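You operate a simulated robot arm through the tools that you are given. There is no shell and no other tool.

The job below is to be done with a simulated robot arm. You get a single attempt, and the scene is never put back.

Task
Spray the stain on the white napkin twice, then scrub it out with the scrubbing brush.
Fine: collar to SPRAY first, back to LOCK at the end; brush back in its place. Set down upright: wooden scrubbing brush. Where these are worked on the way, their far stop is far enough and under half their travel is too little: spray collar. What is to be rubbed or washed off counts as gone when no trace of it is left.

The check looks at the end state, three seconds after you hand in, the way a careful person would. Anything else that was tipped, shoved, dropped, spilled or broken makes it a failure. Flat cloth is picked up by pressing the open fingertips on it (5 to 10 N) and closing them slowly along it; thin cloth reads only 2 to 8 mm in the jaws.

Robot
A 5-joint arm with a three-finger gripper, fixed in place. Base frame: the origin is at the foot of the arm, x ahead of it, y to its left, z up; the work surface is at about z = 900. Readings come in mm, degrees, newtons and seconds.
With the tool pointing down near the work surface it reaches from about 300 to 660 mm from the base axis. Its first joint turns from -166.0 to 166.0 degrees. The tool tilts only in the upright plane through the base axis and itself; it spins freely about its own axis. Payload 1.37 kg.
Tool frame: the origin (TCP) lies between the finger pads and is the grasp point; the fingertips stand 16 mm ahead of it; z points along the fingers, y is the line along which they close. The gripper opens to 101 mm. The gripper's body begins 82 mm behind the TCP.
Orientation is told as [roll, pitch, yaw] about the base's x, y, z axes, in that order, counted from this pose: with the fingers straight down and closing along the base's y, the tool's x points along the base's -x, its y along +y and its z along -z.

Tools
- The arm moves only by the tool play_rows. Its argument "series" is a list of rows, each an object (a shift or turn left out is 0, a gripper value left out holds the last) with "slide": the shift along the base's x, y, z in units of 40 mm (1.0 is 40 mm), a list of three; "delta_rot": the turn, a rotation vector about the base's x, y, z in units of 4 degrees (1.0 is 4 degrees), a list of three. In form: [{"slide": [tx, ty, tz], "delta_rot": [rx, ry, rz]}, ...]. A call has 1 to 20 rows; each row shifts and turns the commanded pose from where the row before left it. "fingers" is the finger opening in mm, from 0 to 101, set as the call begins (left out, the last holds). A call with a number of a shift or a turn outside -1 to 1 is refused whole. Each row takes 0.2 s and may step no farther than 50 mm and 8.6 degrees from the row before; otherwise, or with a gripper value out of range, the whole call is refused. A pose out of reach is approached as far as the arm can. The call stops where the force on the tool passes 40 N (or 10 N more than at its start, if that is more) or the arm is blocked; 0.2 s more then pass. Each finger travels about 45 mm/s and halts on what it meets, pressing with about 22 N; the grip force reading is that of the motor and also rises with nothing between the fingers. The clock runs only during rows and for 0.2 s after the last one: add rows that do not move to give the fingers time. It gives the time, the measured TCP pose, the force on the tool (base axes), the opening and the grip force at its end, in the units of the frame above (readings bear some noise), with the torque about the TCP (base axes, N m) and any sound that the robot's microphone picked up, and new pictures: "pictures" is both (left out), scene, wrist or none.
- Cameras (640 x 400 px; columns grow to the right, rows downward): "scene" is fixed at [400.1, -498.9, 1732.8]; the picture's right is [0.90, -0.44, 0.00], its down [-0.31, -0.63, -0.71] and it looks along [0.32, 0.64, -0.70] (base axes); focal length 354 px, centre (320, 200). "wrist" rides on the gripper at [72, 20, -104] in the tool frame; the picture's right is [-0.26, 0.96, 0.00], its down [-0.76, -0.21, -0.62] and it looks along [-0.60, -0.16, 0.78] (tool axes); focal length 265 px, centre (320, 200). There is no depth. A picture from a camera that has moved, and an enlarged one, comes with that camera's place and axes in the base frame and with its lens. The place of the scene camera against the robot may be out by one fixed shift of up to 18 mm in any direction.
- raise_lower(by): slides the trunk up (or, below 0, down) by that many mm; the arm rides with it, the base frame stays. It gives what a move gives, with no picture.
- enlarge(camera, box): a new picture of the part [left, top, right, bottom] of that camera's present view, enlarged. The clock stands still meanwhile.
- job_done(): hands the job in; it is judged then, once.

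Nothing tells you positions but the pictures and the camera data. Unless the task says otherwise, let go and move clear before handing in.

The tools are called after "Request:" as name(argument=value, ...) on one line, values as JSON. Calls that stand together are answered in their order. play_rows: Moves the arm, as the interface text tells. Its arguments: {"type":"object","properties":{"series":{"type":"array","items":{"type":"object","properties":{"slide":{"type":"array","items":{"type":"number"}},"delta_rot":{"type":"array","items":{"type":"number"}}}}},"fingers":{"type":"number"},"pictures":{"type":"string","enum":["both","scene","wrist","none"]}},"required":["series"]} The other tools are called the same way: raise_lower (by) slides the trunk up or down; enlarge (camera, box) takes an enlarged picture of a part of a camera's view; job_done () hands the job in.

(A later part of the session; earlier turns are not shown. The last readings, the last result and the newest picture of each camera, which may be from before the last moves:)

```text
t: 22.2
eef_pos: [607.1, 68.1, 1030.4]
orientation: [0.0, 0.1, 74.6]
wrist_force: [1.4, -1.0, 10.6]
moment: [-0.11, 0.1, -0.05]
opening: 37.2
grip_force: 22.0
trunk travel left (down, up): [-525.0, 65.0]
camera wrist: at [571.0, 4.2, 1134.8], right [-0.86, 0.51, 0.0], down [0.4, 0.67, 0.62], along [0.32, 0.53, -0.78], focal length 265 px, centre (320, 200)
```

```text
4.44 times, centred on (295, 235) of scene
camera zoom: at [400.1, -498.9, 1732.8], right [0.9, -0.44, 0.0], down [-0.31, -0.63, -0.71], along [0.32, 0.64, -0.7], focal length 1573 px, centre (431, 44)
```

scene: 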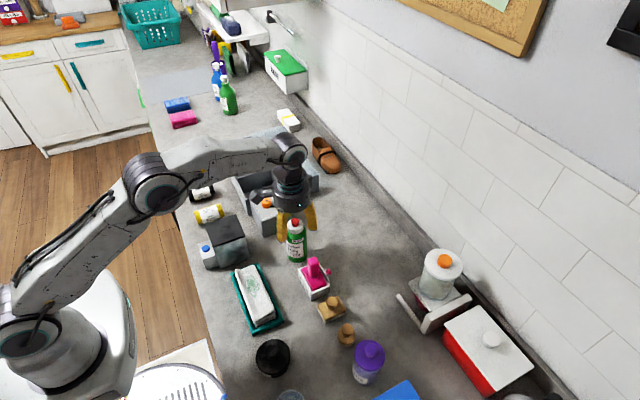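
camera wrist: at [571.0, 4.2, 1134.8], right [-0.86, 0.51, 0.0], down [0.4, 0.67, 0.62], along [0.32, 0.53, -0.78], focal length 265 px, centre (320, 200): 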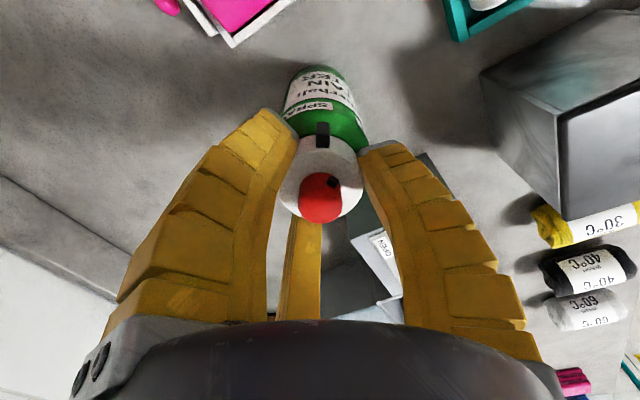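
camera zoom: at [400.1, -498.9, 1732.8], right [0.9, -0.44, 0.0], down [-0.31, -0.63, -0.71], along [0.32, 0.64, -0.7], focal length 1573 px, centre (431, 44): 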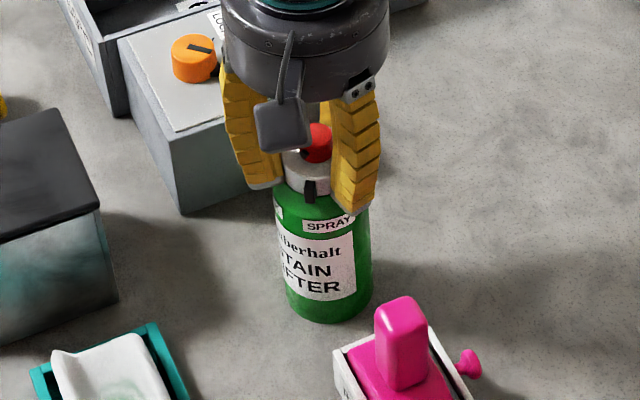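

Tab is about 25° short of SPRAY. I turn on in smaller stages, watching the torque for the stop.

Request:
play_rows(series=[{"delta_rot": [0, 0, 0.6]}, {"delta_rot": [0, 0, 0.6]}, {"delta_rot": [0, 0, 0.6]}, {"delta_rot": [0, 0, 0.6]}, {"delta_rot": [0, 0, 0.6]}, {"delta_rot": [0, 0, 0.6]}, {"delta_rot": [0, 0, 0.6]}, {}], pictures="wrist")

Request:
enlarge(camera="wrist", box=[230, 50, 430, 240])

Request:
enlarge(camera="scene", box=[250, 190, 340, 280])

```text
t: 24.0
eef_pos: [609.7, 69.6, 1030.9]
orientation: [-0.1, 0.0, 91.1]
wrist_force: [2.4, -0.6, 7.8]
moment: [0.01, 0.0, 0.05]
opening: 37.0
grip_force: 22.3
trunk travel left (down, up): [-525.0, 65.0]
camera wrist: at [591.5, -4.4, 1134.7], right [-0.97, 0.24, 0.0], down [0.19, 0.76, 0.62], along [0.15, 0.6, -0.78], focal length 265 px, centre (320, 200)
```

wrist: 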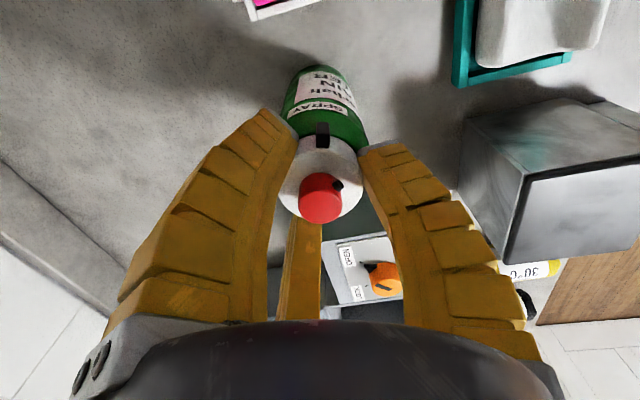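

```text
2.11 times, centred on (330, 145) of wrist
camera zoom: at [591.5, -4.4, 1134.7], right [-0.97, 0.24, 0.0], down [0.19, 0.76, 0.62], along [0.15, 0.6, -0.78], focal length 559 px, centre (299, 316)
```

zoom: 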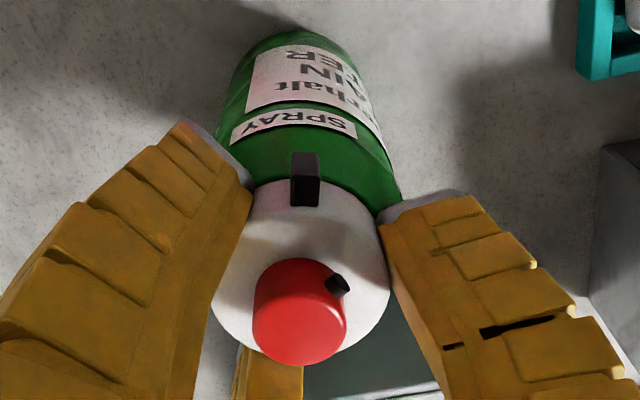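

```text
4.44 times, centred on (295, 235) of scene
camera zoom: at [400.1, -498.9, 1732.8], right [0.9, -0.44, 0.0], down [-0.31, -0.63, -0.71], along [0.32, 0.64, -0.7], focal length 1573 px, centre (431, 44)
```

zoom: 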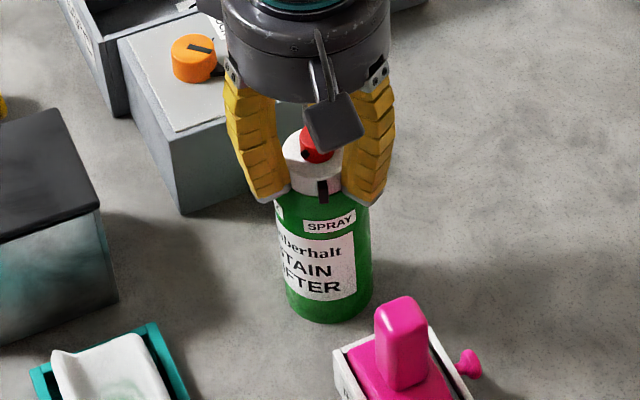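

Request:
play_rows(series=[{"delta_rot": [0, 0, 0.5]}, {"delta_rot": [0, 0, 0.5]}, {"delta_rot": [0, 0, 0.5]}, {"delta_rot": [0, 0, 0.25]}, {}], pictures="wrist")

Request:
enlarge(camera="wrist", box=[230, 50, 430, 240])

Request:
enlarge(camera="scene", box=[250, 190, 340, 280])

```text
t: 25.2
eef_pos: [608.9, 69.7, 1030.2]
orientation: [0.1, -0.1, 98.2]
wrist_force: [2.6, 2.1, 2.9]
moment: [0.26, -0.21, -0.07]
opening: 36.5
grip_force: 22.4
trunk travel left (down, up): [-525.0, 65.0]
camera wrist: at [600.6, -5.7, 1134.8], right [-0.99, 0.12, 0.0], down [0.1, 0.78, 0.62], along [0.08, 0.62, -0.78], focal length 265 px, centre (320, 200)
```

wrist: 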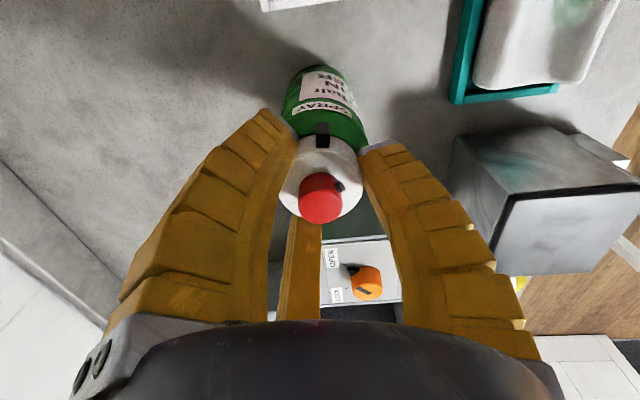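

```text
2.11 times, centred on (330, 145) of wrist
camera zoom: at [600.6, -5.7, 1134.8], right [-0.99, 0.12, 0.0], down [0.1, 0.78, 0.62], along [0.08, 0.62, -0.78], focal length 559 px, centre (299, 316)
```

zoom: 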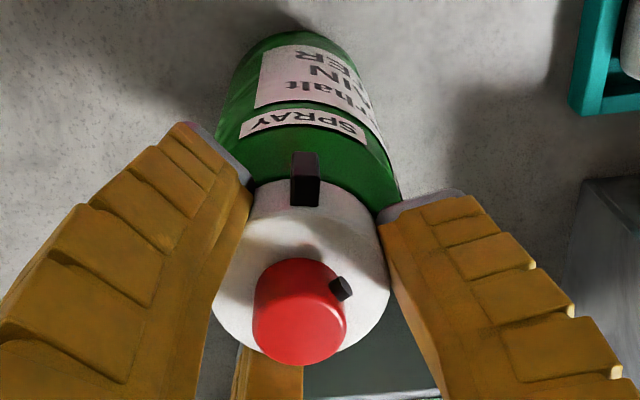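

```text
4.44 times, centred on (295, 235) of scene
camera zoom: at [400.1, -498.9, 1732.8], right [0.9, -0.44, 0.0], down [-0.31, -0.63, -0.71], along [0.32, 0.64, -0.7], focal length 1573 px, centre (431, 44)
```

zoom: 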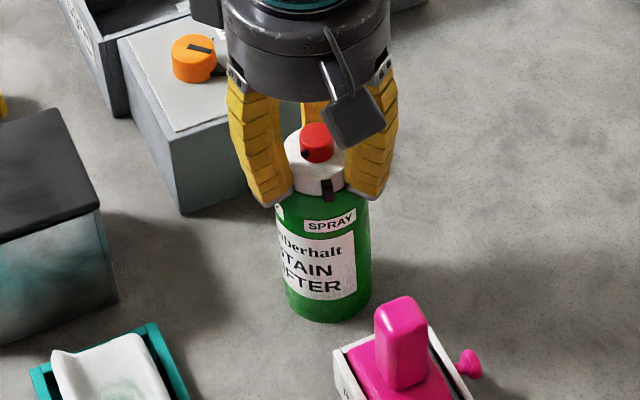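

The tab now lines up with SPRAY. I open, rise clear, and then close the fingers for pressing the button.

Request:
play_rows(series=[{}, {}, {}, {"slide": [0, 0, 0.5]}, {"slide": [0, 0, 0.6]}, {"slide": [0, 0, 0.4]}, {}], fingers=70, pictures="none")

Request:
play_rows(series=[{}, {}, {}, {}, {}, {}], fingers=0)

Request:
enlarge(camera="wrist", box=[230, 20, 430, 220])

Request:
enlarge(camera="scene", box=[220, 190, 340, 340])

```text
t: 26.8
eef_pos: [609.2, 69.1, 1089.8]
orientation: [0.0, 0.0, 98.1]
wrist_force: [0.5, 0.4, -0.4]
moment: [0.0, 0.0, 0.0]
opening: 72.9
grip_force: 2.4
trunk travel left (down, up): [-525.0, 65.0]
```

```text
t: 28.2
eef_pos: [609.7, 68.8, 1090.3]
orientation: [0.1, 0.0, 98.2]
wrist_force: [0.2, 0.8, 0.5]
moment: [-0.03, -0.03, 0.02]
opening: 0.0
grip_force: 21.9
trunk travel left (down, up): [-525.0, 65.0]
camera wrist: at [600.8, -6.1, 1194.5], right [-0.99, 0.12, 0.0], down [0.1, 0.78, 0.62], along [0.08, 0.62, -0.78], focal length 265 px, centre (320, 200)
```

scene: 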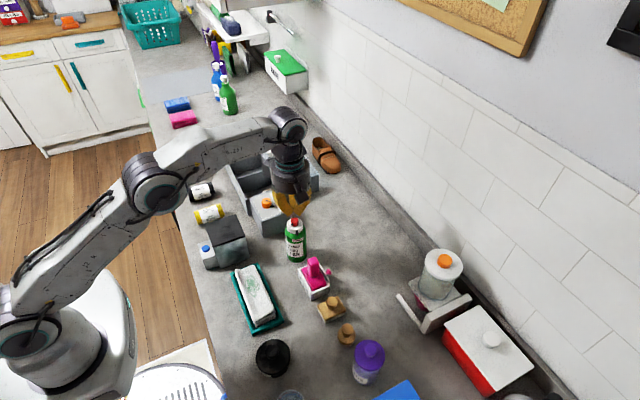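
wrist: 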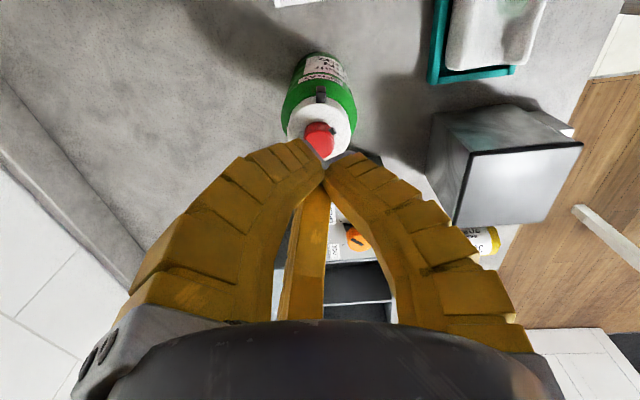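

```text
2.00 times, centred on (330, 120) of wrist
camera zoom: at [600.8, -6.1, 1194.5], right [-0.99, 0.12, 0.0], down [0.1, 0.78, 0.62], along [0.08, 0.62, -0.78], focal length 531 px, centre (300, 360)
```

zoom: 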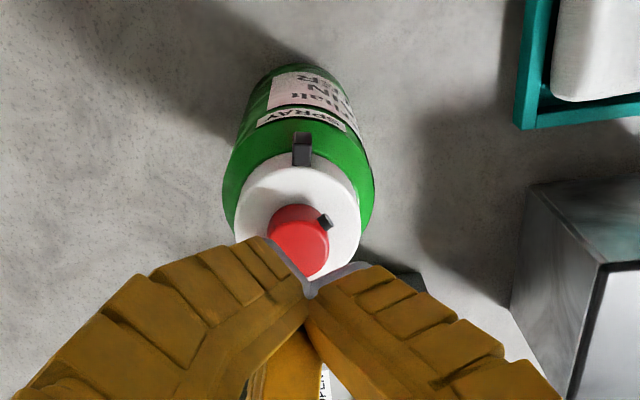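

```text
2.67 times, centred on (280, 265) of scene
camera zoom: at [400.1, -498.9, 1732.8], right [0.9, -0.44, 0.0], down [-0.31, -0.63, -0.71], along [0.32, 0.64, -0.7], focal length 944 px, centre (427, 27)
```

zoom: 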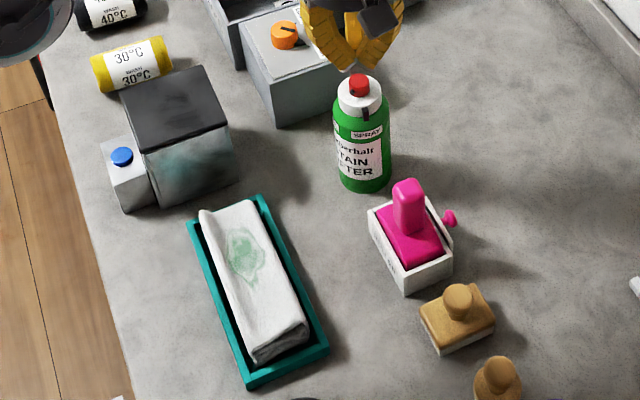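

The nozzle points at the stain and the closed fingertips are centred over the button. I lower gently onto the button while listening for the spray.

Request:
play_rows(series=[{"slide": [0.02, 0, -0.2]}, {"slide": [0, 0, -0.2]}, {"slide": [0, 0, -0.2]}, {"slide": [0, 0, -0.05]}, {"slide": [0, 0, -0.05]}, {}], pictures="none")

```text
t: 29.6
eef_pos: [609.9, 69.5, 1060.9]
orientation: [0.0, 0.0, 98.3]
wrist_force: [-0.5, -0.3, 0.8]
moment: [0.01, -0.02, -0.01]
opening: 0.0
grip_force: 22.3
trunk travel left (down, up): [-525.0, 65.0]
```

Request:
play_rows(series=[{"slide": [0, 0, -0.05]}, {"slide": [0, 0, -0.05]}, {}], pictures="none")

```text
t: 30.4
eef_pos: [610.4, 69.9, 1058.4]
orientation: [0.0, 0.0, 98.3]
wrist_force: [0.7, 0.7, 0.6]
moment: [0.02, 0.01, 0.02]
opening: 6.2
grip_force: 22.1
trunk travel left (down, up): [-525.0, 65.0]
```

Request:
play_rows(series=[{}])

Request:
enlarge(camera="wrist", box=[230, 60, 430, 260])

Request:
enlarge(camera="scene", box=[250, 180, 340, 280])

```text
t: 30.8
eef_pos: [610.0, 69.1, 1058.1]
orientation: [0.0, 0.1, 98.2]
wrist_force: [0.2, -0.3, 0.0]
moment: [0.03, 0.0, 0.0]
opening: 6.0
grip_force: 21.6
trunk travel left (down, up): [-525.0, 65.0]
camera wrist: at [601.7, -5.6, 1162.3], right [-0.99, 0.12, 0.0], down [0.1, 0.78, 0.62], along [0.08, 0.62, -0.78], focal length 265 px, centre (320, 200)
```

scene: 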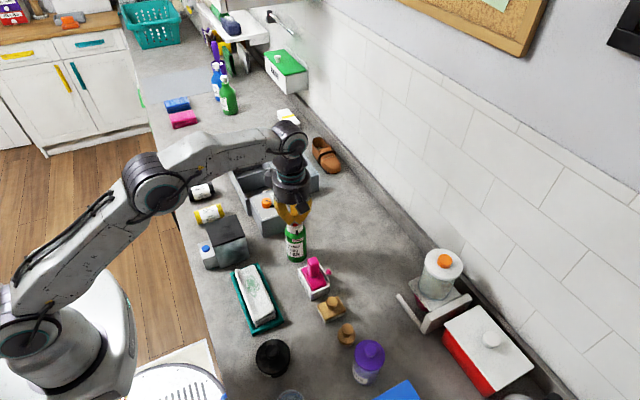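
wrist: 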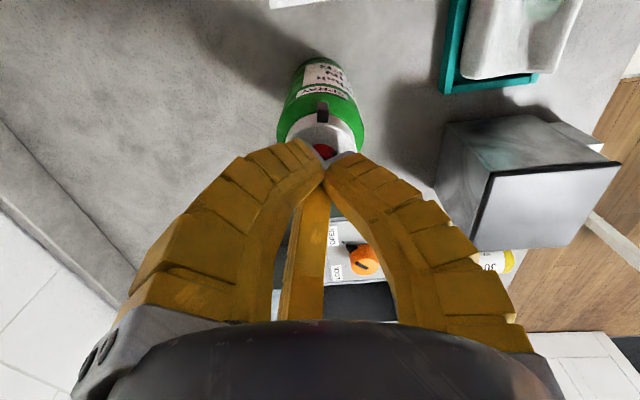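

```text
2.00 times, centred on (330, 160) of wrist
camera zoom: at [601.7, -5.6, 1162.3], right [-0.99, 0.12, 0.0], down [0.1, 0.78, 0.62], along [0.08, 0.62, -0.78], focal length 531 px, centre (300, 280)
```

zoom: 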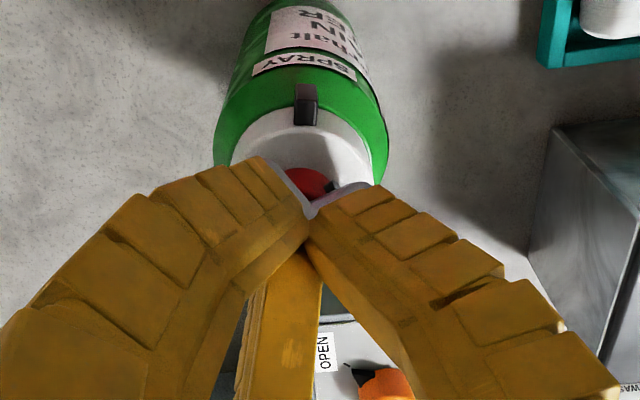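

```text
4.00 times, centred on (295, 230) of scene
camera zoom: at [400.1, -498.9, 1732.8], right [0.9, -0.44, 0.0], down [-0.31, -0.63, -0.71], along [0.32, 0.64, -0.7], focal length 1416 px, centre (420, 80)
```

zoom: 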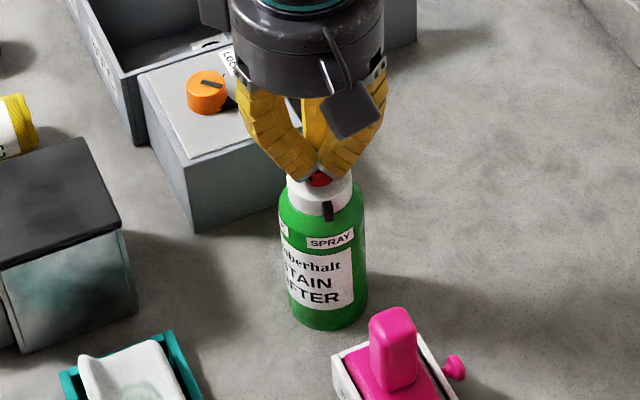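

Request:
play_rows(series=[{"slide": [0, 0, -0.04]}, {}], pictures="none")

```text
t: 31.4
eef_pos: [609.9, 68.3, 1056.4]
orientation: [-0.1, 0.0, 98.2]
wrist_force: [-0.4, 0.4, 1.0]
moment: [-0.02, 0.03, -0.03]
opening: 6.3
grip_force: 22.1
trunk travel left (down, up): [-525.0, 65.0]
heard: click
```

I heard a click. Let me look at the stain and at the button.

Request:
enlarge(camera="scene", box=[210, 190, 340, 340])

Request:
enlarge(camera="scene", box=[265, 190, 325, 250])

Request:
enlarge(camera="wrist", box=[270, 100, 390, 200])

```text
2.67 times, centred on (275, 265) of scene
camera zoom: at [400.1, -498.9, 1732.8], right [0.9, -0.44, 0.0], down [-0.31, -0.63, -0.71], along [0.32, 0.64, -0.7], focal length 944 px, centre (440, 27)
```

zoom: 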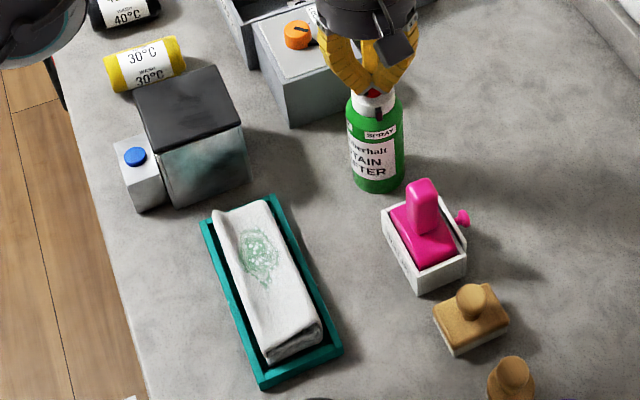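

```text
6.67 times, centred on (295, 220) of scene
camera zoom: at [400.1, -498.9, 1732.8], right [0.9, -0.44, 0.0], down [-0.31, -0.63, -0.71], along [0.32, 0.64, -0.7], focal length 2359 px, centre (487, 67)
```

zoom: 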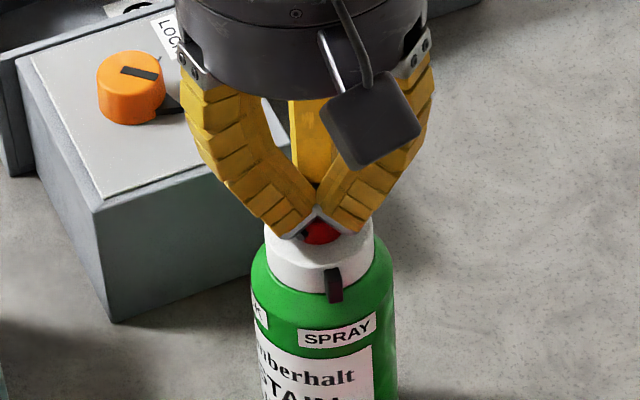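

```text
4.00 times, centred on (330, 150) of wrist
camera zoom: at [601.7, -5.6, 1160.9], right [-0.99, 0.12, 0.0], down [0.1, 0.78, 0.62], along [0.08, 0.62, -0.78], focal length 1062 px, centre (280, 400)
```

zoom: 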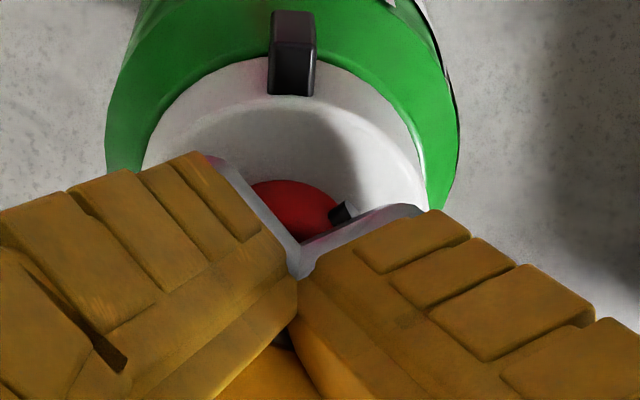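

The first spray hit: foam now shows on the stain. I lift fully off so the button springs back, then press once more.

Request:
play_rows(series=[{"slide": [0, 0, 0.15]}, {"slide": [0, 0, 0.15]}, {"slide": [0, 0, 0.1]}, {}, {}])

Request:
enlarge(camera="scene", box=[220, 190, 340, 340])

```text
t: 32.6
eef_pos: [610.2, 68.6, 1073.1]
orientation: [0.0, -0.1, 98.2]
wrist_force: [-0.3, 0.6, -0.3]
moment: [0.05, -0.02, 0.0]
opening: 0.0
grip_force: 22.0
trunk travel left (down, up): [-525.0, 65.0]
camera wrist: at [601.6, -5.7, 1177.4], right [-0.99, 0.12, 0.0], down [0.1, 0.78, 0.62], along [0.08, 0.62, -0.78], focal length 265 px, centre (320, 200)
```

scene: 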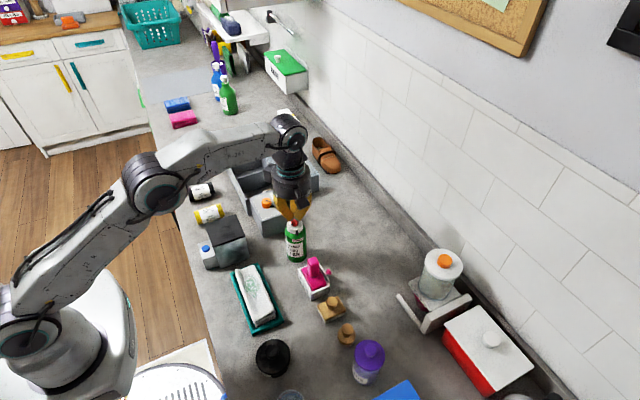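
wrist: 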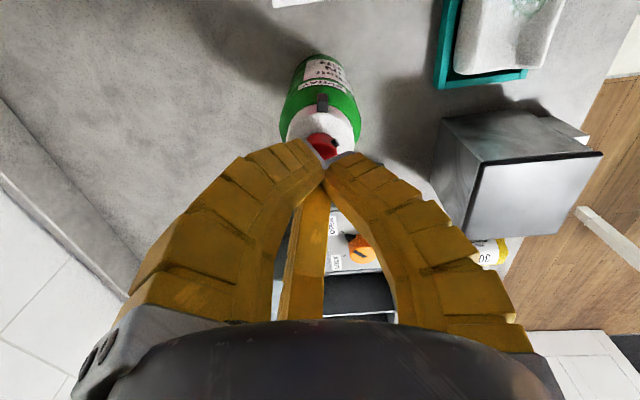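

```text
2.67 times, centred on (280, 265) of scene
camera zoom: at [400.1, -498.9, 1732.8], right [0.9, -0.44, 0.0], down [-0.31, -0.63, -0.71], along [0.32, 0.64, -0.7], focal length 944 px, centre (427, 27)
```

zoom: 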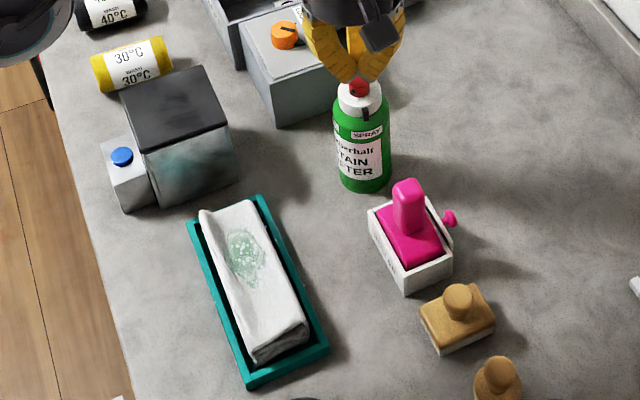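

Foam remains on the stain, and the button is up again. Now the second press, going slowly and stopping at the click.

Request:
play_rows(series=[{"slide": [0, 0, -0.15]}, {"slide": [0, 0, -0.15]}, {"slide": [0, 0, -0.05]}, {}], pictures="none")

Request:
play_rows(series=[{"slide": [0, 0, -0.05]}, {}], pictures="none")

```text
t: 33.6
eef_pos: [609.7, 69.3, 1059.2]
orientation: [0.0, 0.0, 98.2]
wrist_force: [0.8, -0.3, -1.0]
moment: [0.04, -0.02, 0.02]
opening: 0.0
grip_force: 22.3
trunk travel left (down, up): [-525.0, 65.0]
```

```text
t: 34.2
eef_pos: [610.2, 69.4, 1056.9]
orientation: [0.0, -0.1, 98.2]
wrist_force: [0.0, -0.1, 1.8]
moment: [-0.02, -0.02, 0.04]
opening: 5.9
grip_force: 21.7
trunk travel left (down, up): [-525.0, 65.0]
```

Request:
play_rows(series=[{"slide": [0, 0, -0.03]}, {}], pictures="none")

```text
t: 34.8
eef_pos: [609.5, 69.4, 1054.7]
orientation: [0.1, 0.1, 98.2]
wrist_force: [0.1, 0.7, 0.6]
moment: [0.0, 0.0, 0.02]
opening: 5.9
grip_force: 21.8
trunk travel left (down, up): [-525.0, 65.0]
heard: click
```

Second click heard. I check the stain, then lift off.

Request:
play_rows(series=[{"slide": [0, 0, 0.15]}, {"slide": [0, 0, 0.3]}, {"slide": [0, 0, 0.4]}, {}])

Request:
enlarge(camera="scene", box=[220, 240, 300, 340])

Request:
enlarge(camera="scene", box=[265, 190, 325, 270])

```text
t: 35.8
eef_pos: [610.8, 69.6, 1090.5]
orientation: [0.0, 0.0, 98.1]
wrist_force: [-0.4, 0.3, 0.2]
moment: [-0.01, 0.02, 0.0]
opening: 0.0
grip_force: 21.6
trunk travel left (down, up): [-525.0, 65.0]
camera wrist: at [602.3, -5.2, 1194.8], right [-0.99, 0.12, 0.0], down [0.1, 0.78, 0.62], along [0.08, 0.62, -0.78], focal length 265 px, centre (320, 200)
```

scene: 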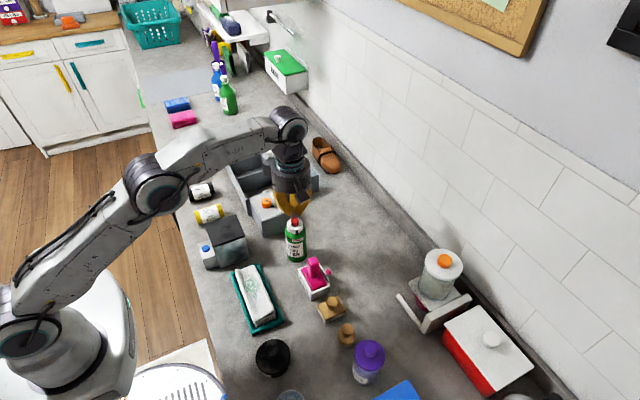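
wrist: 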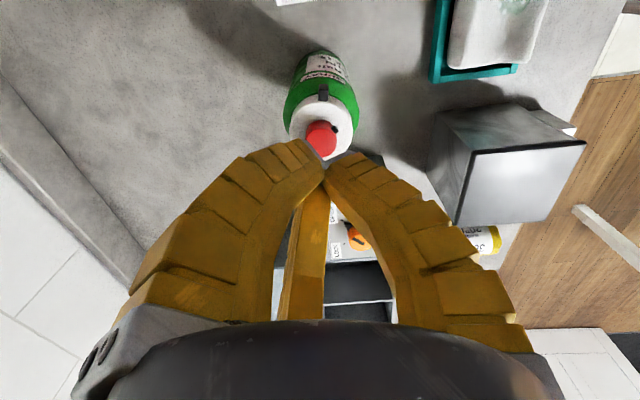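

```text
4.00 times, centred on (260, 290) of scene
camera zoom: at [400.1, -498.9, 1732.8], right [0.9, -0.44, 0.0], down [-0.31, -0.63, -0.71], along [0.32, 0.64, -0.7], focal length 1416 px, centre (560, -160)
```

zoom: 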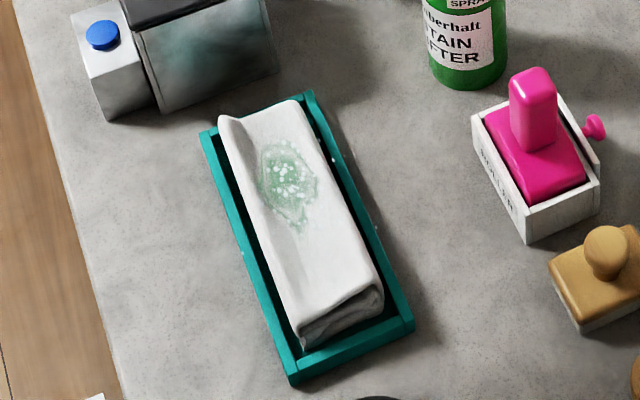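

```text
5.00 times, centred on (295, 230) of scene
camera zoom: at [400.1, -498.9, 1732.8], right [0.9, -0.44, 0.0], down [-0.31, -0.63, -0.71], along [0.32, 0.64, -0.7], focal length 1769 px, centre (445, 50)
```

zoom: 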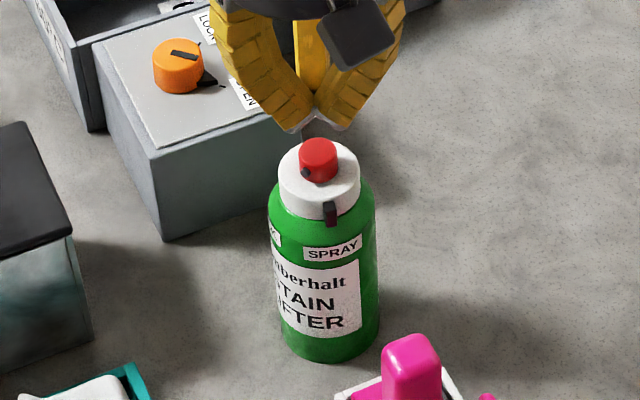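

Two sprays are done and the tab still sits at SPRAY. Next I go above the rectangular scrubbing brush (around (613, -130)) and look down at it with the fingers opening to about 55 mm.

Request:
play_rows(series=[{"slide": [0.01, -0.83, 0], "delta_rot": [0, 0, -0.34]}, {"slide": [0.01, -0.83, 0], "delta_rot": [0, 0, -0.34]}, {"slide": [0.01, -0.83, 0], "delta_rot": [0, 0, -0.34]}, {"slide": [0.01, -0.83, 0], "delta_rot": [0, 0, -0.34]}, {"slide": [0.01, -0.83, 0], "delta_rot": [0, 0, -0.34]}, {"slide": [0.01, -0.83, 0], "delta_rot": [0, 0, -0.34]}, {}], fingers=60)

Request:
enlarge(camera="wrist", box=[220, 20, 440, 220])

Request:
enlarge(camera="scene", box=[270, 230, 380, 360])

```text
t: 37.4
eef_pos: [611.3, -130.0, 1090.1]
orientation: [-0.1, 0.1, 90.0]
wrist_force: [-0.8, 0.0, 0.0]
moment: [0.01, 0.0, -0.02]
opening: 63.5
grip_force: 2.7
trunk travel left (down, up): [-525.0, 65.0]
camera wrist: at [591.8, -202.4, 1194.4], right [-0.96, 0.26, 0.0], down [0.21, 0.76, 0.62], along [0.16, 0.6, -0.78], focal length 265 px, centre (320, 200)
```

scene: 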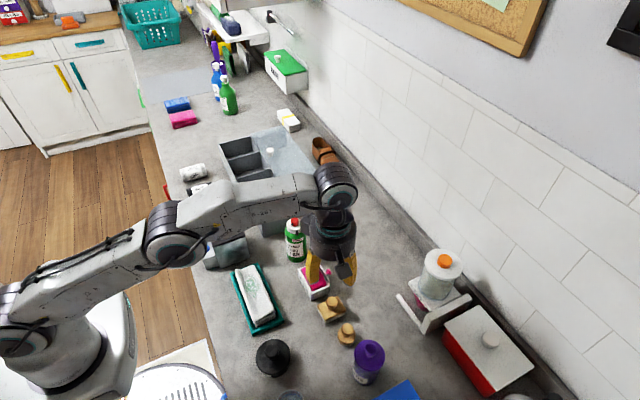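
wrist: 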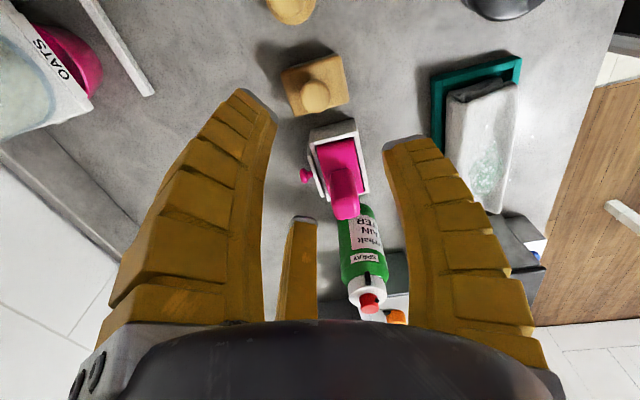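

```text
2.00 times, centred on (330, 120) of wrist
camera zoom: at [591.8, -202.4, 1194.4], right [-0.96, 0.26, 0.0], down [0.21, 0.76, 0.62], along [0.16, 0.6, -0.78], focal length 531 px, centre (300, 360)
```

zoom: 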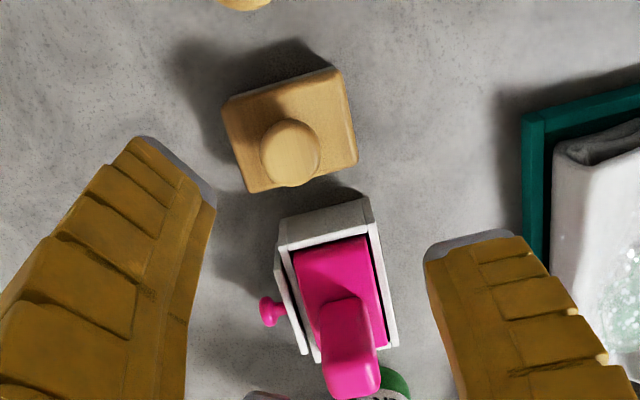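

```text
3.08 times, centred on (325, 295) of scene
camera zoom: at [400.1, -498.9, 1732.8], right [0.9, -0.44, 0.0], down [-0.31, -0.63, -0.71], along [0.32, 0.64, -0.7], focal length 1089 px, centre (305, -92)
```

zoom: 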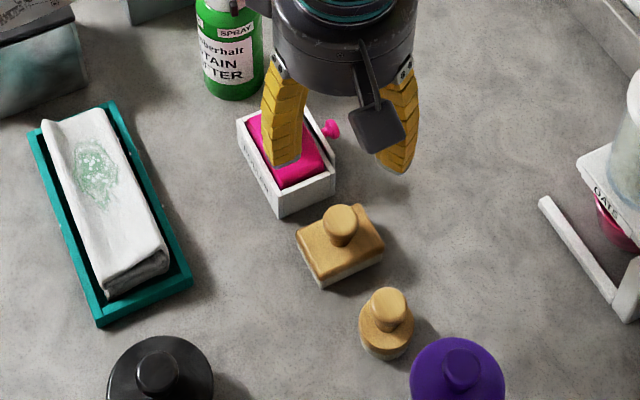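

The brush block is axis-aligned, about 57 x 44 mm, centred near (614.5, -131.3) with its knob top near z=950. I centre over it and go down partway to recheck.

Request:
play_rows(series=[{"slide": [0.07, -0.025, -0.5]}, {"slide": [0, 0, -0.8]}, {"slide": [0, 0, -0.8]}, {"slide": [0, 0, -0.5]}, {}])

Request:
enlarge(camera="wrist", box=[220, 60, 440, 260])

Request:
enlarge(camera="scene", box=[280, 230, 380, 350])

```text
t: 38.6
eef_pos: [614.6, -132.5, 985.2]
orientation: [0.0, 0.0, 90.0]
wrist_force: [0.2, -0.4, 0.3]
moment: [0.01, -0.04, -0.03]
opening: 63.4
grip_force: 2.3
trunk travel left (down, up): [-525.0, 65.0]
camera wrist: at [595.6, -205.0, 1090.3], right [-0.96, 0.26, 0.0], down [0.21, 0.76, 0.62], along [0.16, 0.6, -0.78], focal length 265 px, centre (320, 200)
```

scene: 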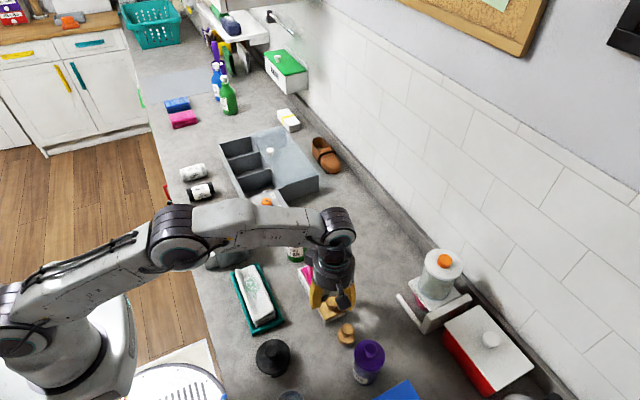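
wrist: 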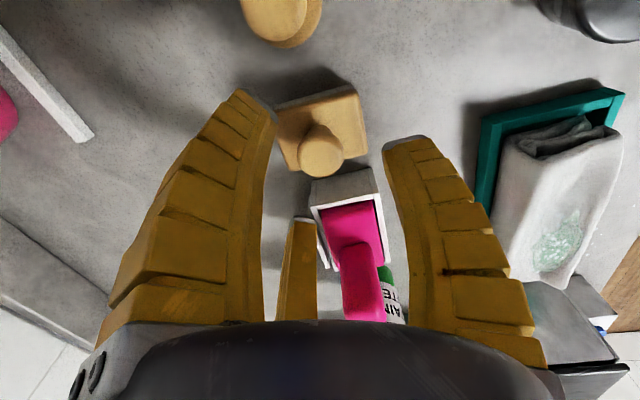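

```text
2.00 times, centred on (330, 160) of wrist
camera zoom: at [595.6, -205.0, 1090.3], right [-0.96, 0.26, 0.0], down [0.21, 0.76, 0.62], along [0.16, 0.6, -0.78], focal length 531 px, centre (300, 280)
```

zoom: 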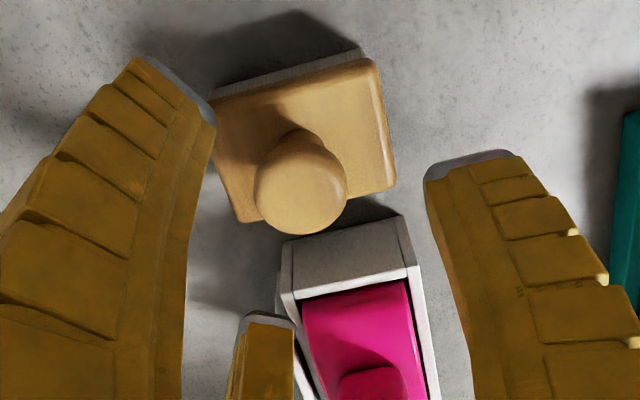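

```text
3.33 times, centred on (330, 290) of scene
camera zoom: at [400.1, -498.9, 1732.8], right [0.9, -0.44, 0.0], down [-0.31, -0.63, -0.71], along [0.32, 0.64, -0.7], focal length 1180 px, centre (287, -100)
```

zoom: 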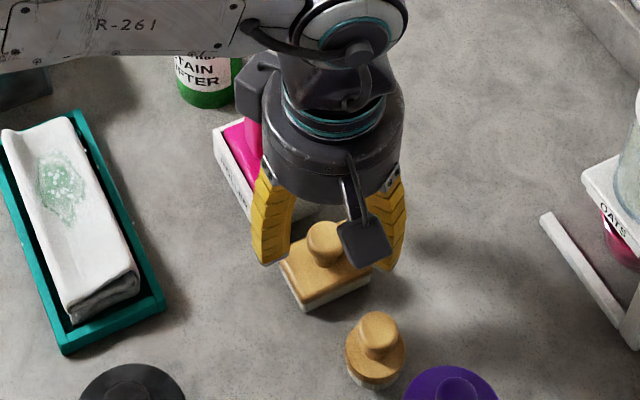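

One finger would come close to the roller box at this spin, so I turn the gripper to yaw 60° and narrow the opening to 42 mm while still above the knob.

Request:
play_rows(series=[{"delta_rot": [0, 0, -0.9375]}, {"delta_rot": [0, 0, -0.9375]}, {"delta_rot": [0, 0, -0.9375]}, {"delta_rot": [0, 0, -0.9375]}, {"delta_rot": [0, 0, -0.9375]}, {"delta_rot": [0, 0, -0.9375]}, {"delta_rot": [0, 0, -0.9375]}, {"delta_rot": [0, 0, -0.9375]}, {}], fingers=42)

Request:
enlarge(camera="wrist", box=[220, 60, 440, 260])

Request:
enlarge(camera="scene", box=[280, 230, 380, 350])

```text
t: 40.6
eef_pos: [615.3, -129.2, 985.1]
orientation: [0.1, 0.0, 60.0]
wrist_force: [0.6, 0.6, -0.1]
moment: [-0.01, 0.04, -0.02]
opening: 46.3
grip_force: 3.2
trunk travel left (down, up): [-525.0, 65.0]
camera wrist: at [562.8, -184.3, 1089.6], right [-0.7, 0.71, 0.0], down [0.56, 0.55, 0.62], along [0.44, 0.44, -0.78], focal length 265 px, centre (320, 200)
```

scene: 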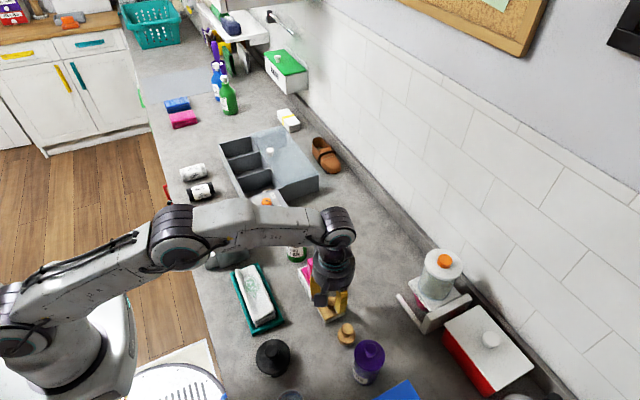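
wrist: 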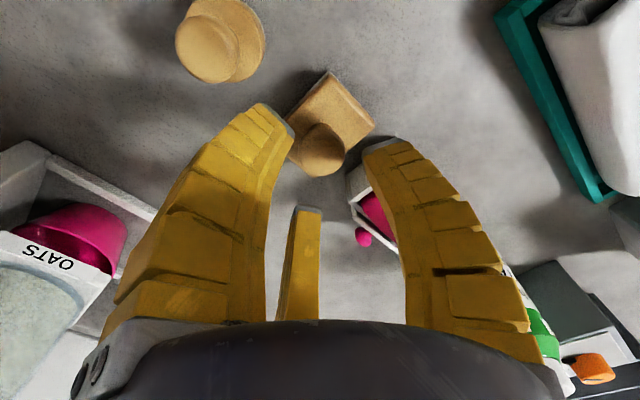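

```text
2.00 times, centred on (330, 160) of wrist
camera zoom: at [562.8, -184.3, 1089.6], right [-0.7, 0.71, 0.0], down [0.56, 0.55, 0.62], along [0.44, 0.44, -0.78], focal length 531 px, centre (300, 280)
```

zoom: 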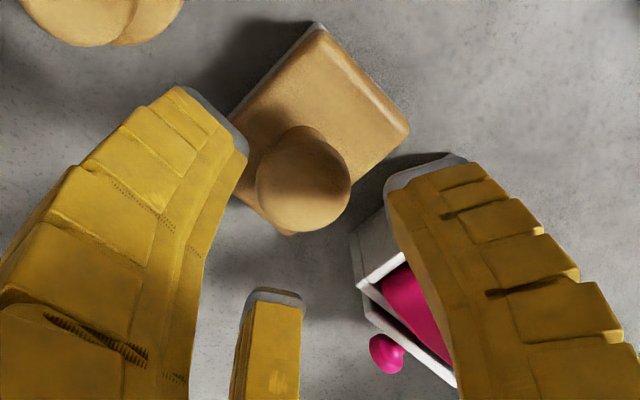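

```text
3.33 times, centred on (330, 290) of scene
camera zoom: at [400.1, -498.9, 1732.8], right [0.9, -0.44, 0.0], down [-0.31, -0.63, -0.71], along [0.32, 0.64, -0.7], focal length 1180 px, centre (287, -100)
```

zoom: 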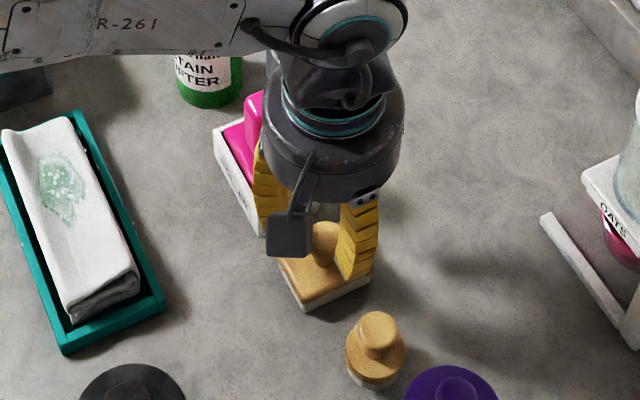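

Request:
play_rows(series=[{"slide": [-0.03, 0.02, -0.3]}, {"slide": [0, 0, -0.3]}, {"slide": [0, 0, -0.25]}, {"slide": [0, 0, -0.1]}, {}], pictures="wrist")

Request:
enlarge(camera="wrist", box=[220, 60, 440, 260])

Request:
enlarge(camera="scene", box=[300, 260, 370, 330])

```text
t: 41.8
eef_pos: [614.0, -130.6, 947.4]
orientation: [0.0, 0.0, 60.0]
wrist_force: [0.1, 0.0, 0.0]
moment: [-0.02, -0.02, -0.02]
opening: 46.2
grip_force: 3.6
trunk travel left (down, up): [-525.0, 65.0]
camera wrist: at [561.7, -183.6, 1052.3], right [-0.7, 0.71, 0.0], down [0.56, 0.55, 0.62], along [0.44, 0.44, -0.78], focal length 265 px, centre (320, 200)
```

wrist: 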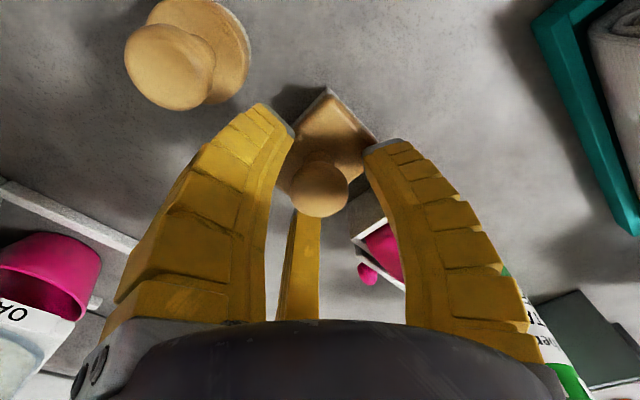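

```text
2.00 times, centred on (330, 160) of wrist
camera zoom: at [561.7, -183.6, 1052.3], right [-0.7, 0.71, 0.0], down [0.56, 0.55, 0.62], along [0.44, 0.44, -0.78], focal length 531 px, centre (300, 280)
```

zoom: 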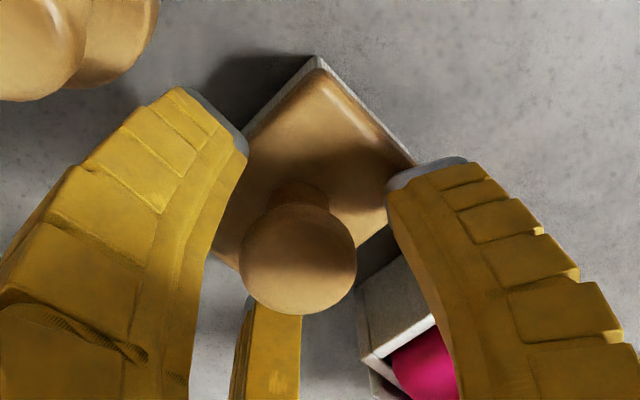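

```text
5.71 times, centred on (335, 295) of scene
camera zoom: at [400.1, -498.9, 1732.8], right [0.9, -0.44, 0.0], down [-0.31, -0.63, -0.71], along [0.32, 0.64, -0.7], focal length 2022 px, centre (234, -343)
```

zoom: 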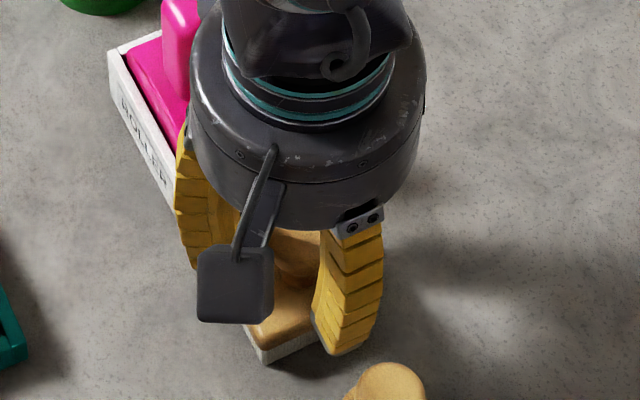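

Centred on the knob; closing now.

Request:
play_rows(series=[{}, {}, {}, {}], fingers=10, pictures="wrist")

```text
t: 42.8
eef_pos: [614.3, -130.4, 948.4]
orientation: [0.0, 0.0, 60.0]
wrist_force: [0.2, -0.1, 3.6]
moment: [0.06, 0.07, -0.01]
opening: 19.1
grip_force: 21.9
trunk travel left (down, up): [-525.0, 65.0]
camera wrist: at [561.6, -183.7, 1052.9], right [-0.7, 0.71, 0.0], down [0.56, 0.55, 0.62], along [0.44, 0.44, -0.78], focal length 265 px, centre (320, 200)
```

wrist: 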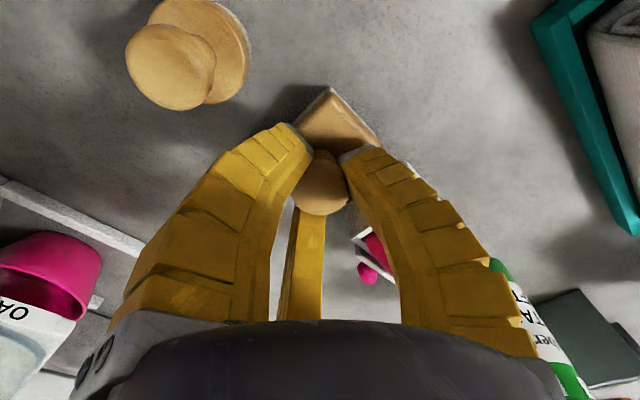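

Gripped at about 19 mm (under the knob head). I lift straight up and check that the brush comes along.

Request:
play_rows(series=[{"slide": [0, 0, 0.1]}, {"slide": [0, 0, 0.2]}, {"slide": [0, 0, 0.5]}, {"slide": [0, 0, 0.8]}, {"slide": [0, 0, 0.8]}, {}])

Request:
enlarge(camera="scene", box=[280, 220, 380, 350])

Request:
enlarge(camera="wrist", box=[220, 60, 440, 260])

```text
t: 44.2
eef_pos: [615.1, -130.4, 1043.4]
orientation: [0.1, -0.1, 60.0]
wrist_force: [0.0, -0.1, -1.2]
moment: [0.0, -0.02, 0.04]
opening: 18.7
grip_force: 21.9
trunk travel left (down, up): [-525.0, 65.0]
camera wrist: at [562.9, -183.1, 1147.5], right [-0.7, 0.71, 0.0], down [0.56, 0.55, 0.62], along [0.44, 0.44, -0.78], focal length 265 px, centre (320, 200)
```

scene: 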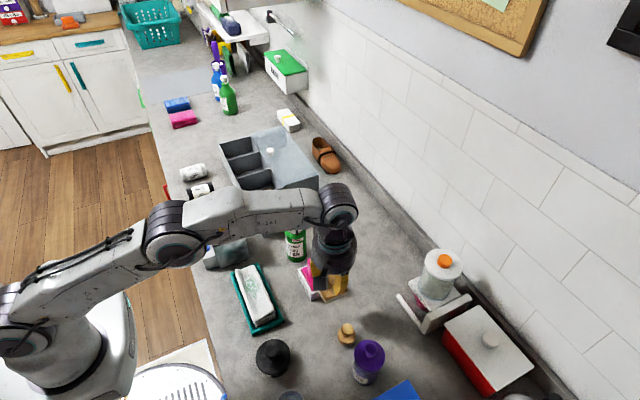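
wrist: 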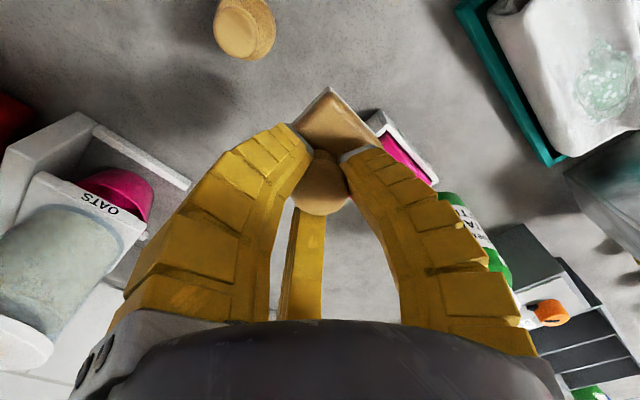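

```text
3.08 times, centred on (330, 285) of scene
camera zoom: at [400.1, -498.9, 1732.8], right [0.9, -0.44, 0.0], down [-0.31, -0.63, -0.71], along [0.32, 0.64, -0.7], focal length 1089 px, centre (289, -62)
```

zoom: 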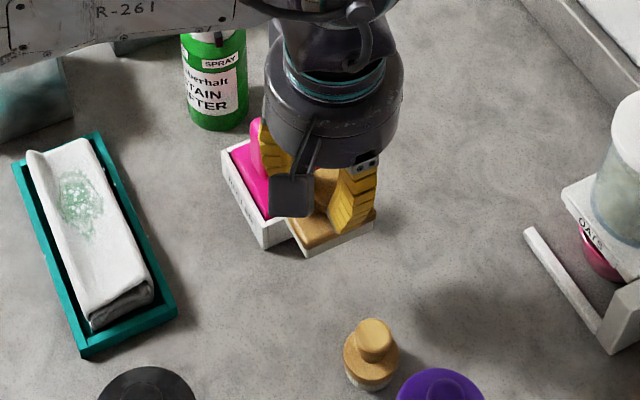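

```text
2.00 times, centred on (330, 160) of wrist
camera zoom: at [562.9, -183.1, 1147.5], right [-0.7, 0.71, 0.0], down [0.56, 0.55, 0.62], along [0.44, 0.44, -0.78], focal length 531 px, centre (300, 280)
```

zoom: 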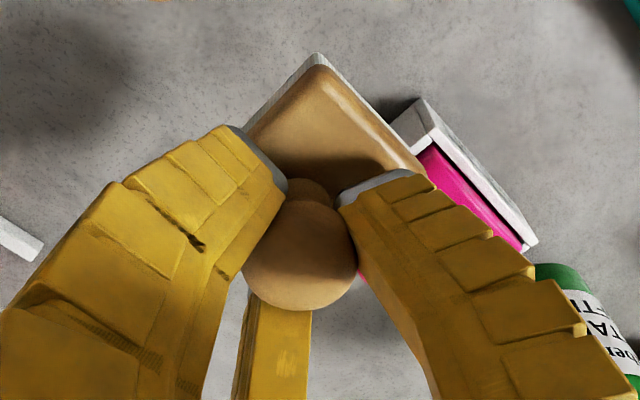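

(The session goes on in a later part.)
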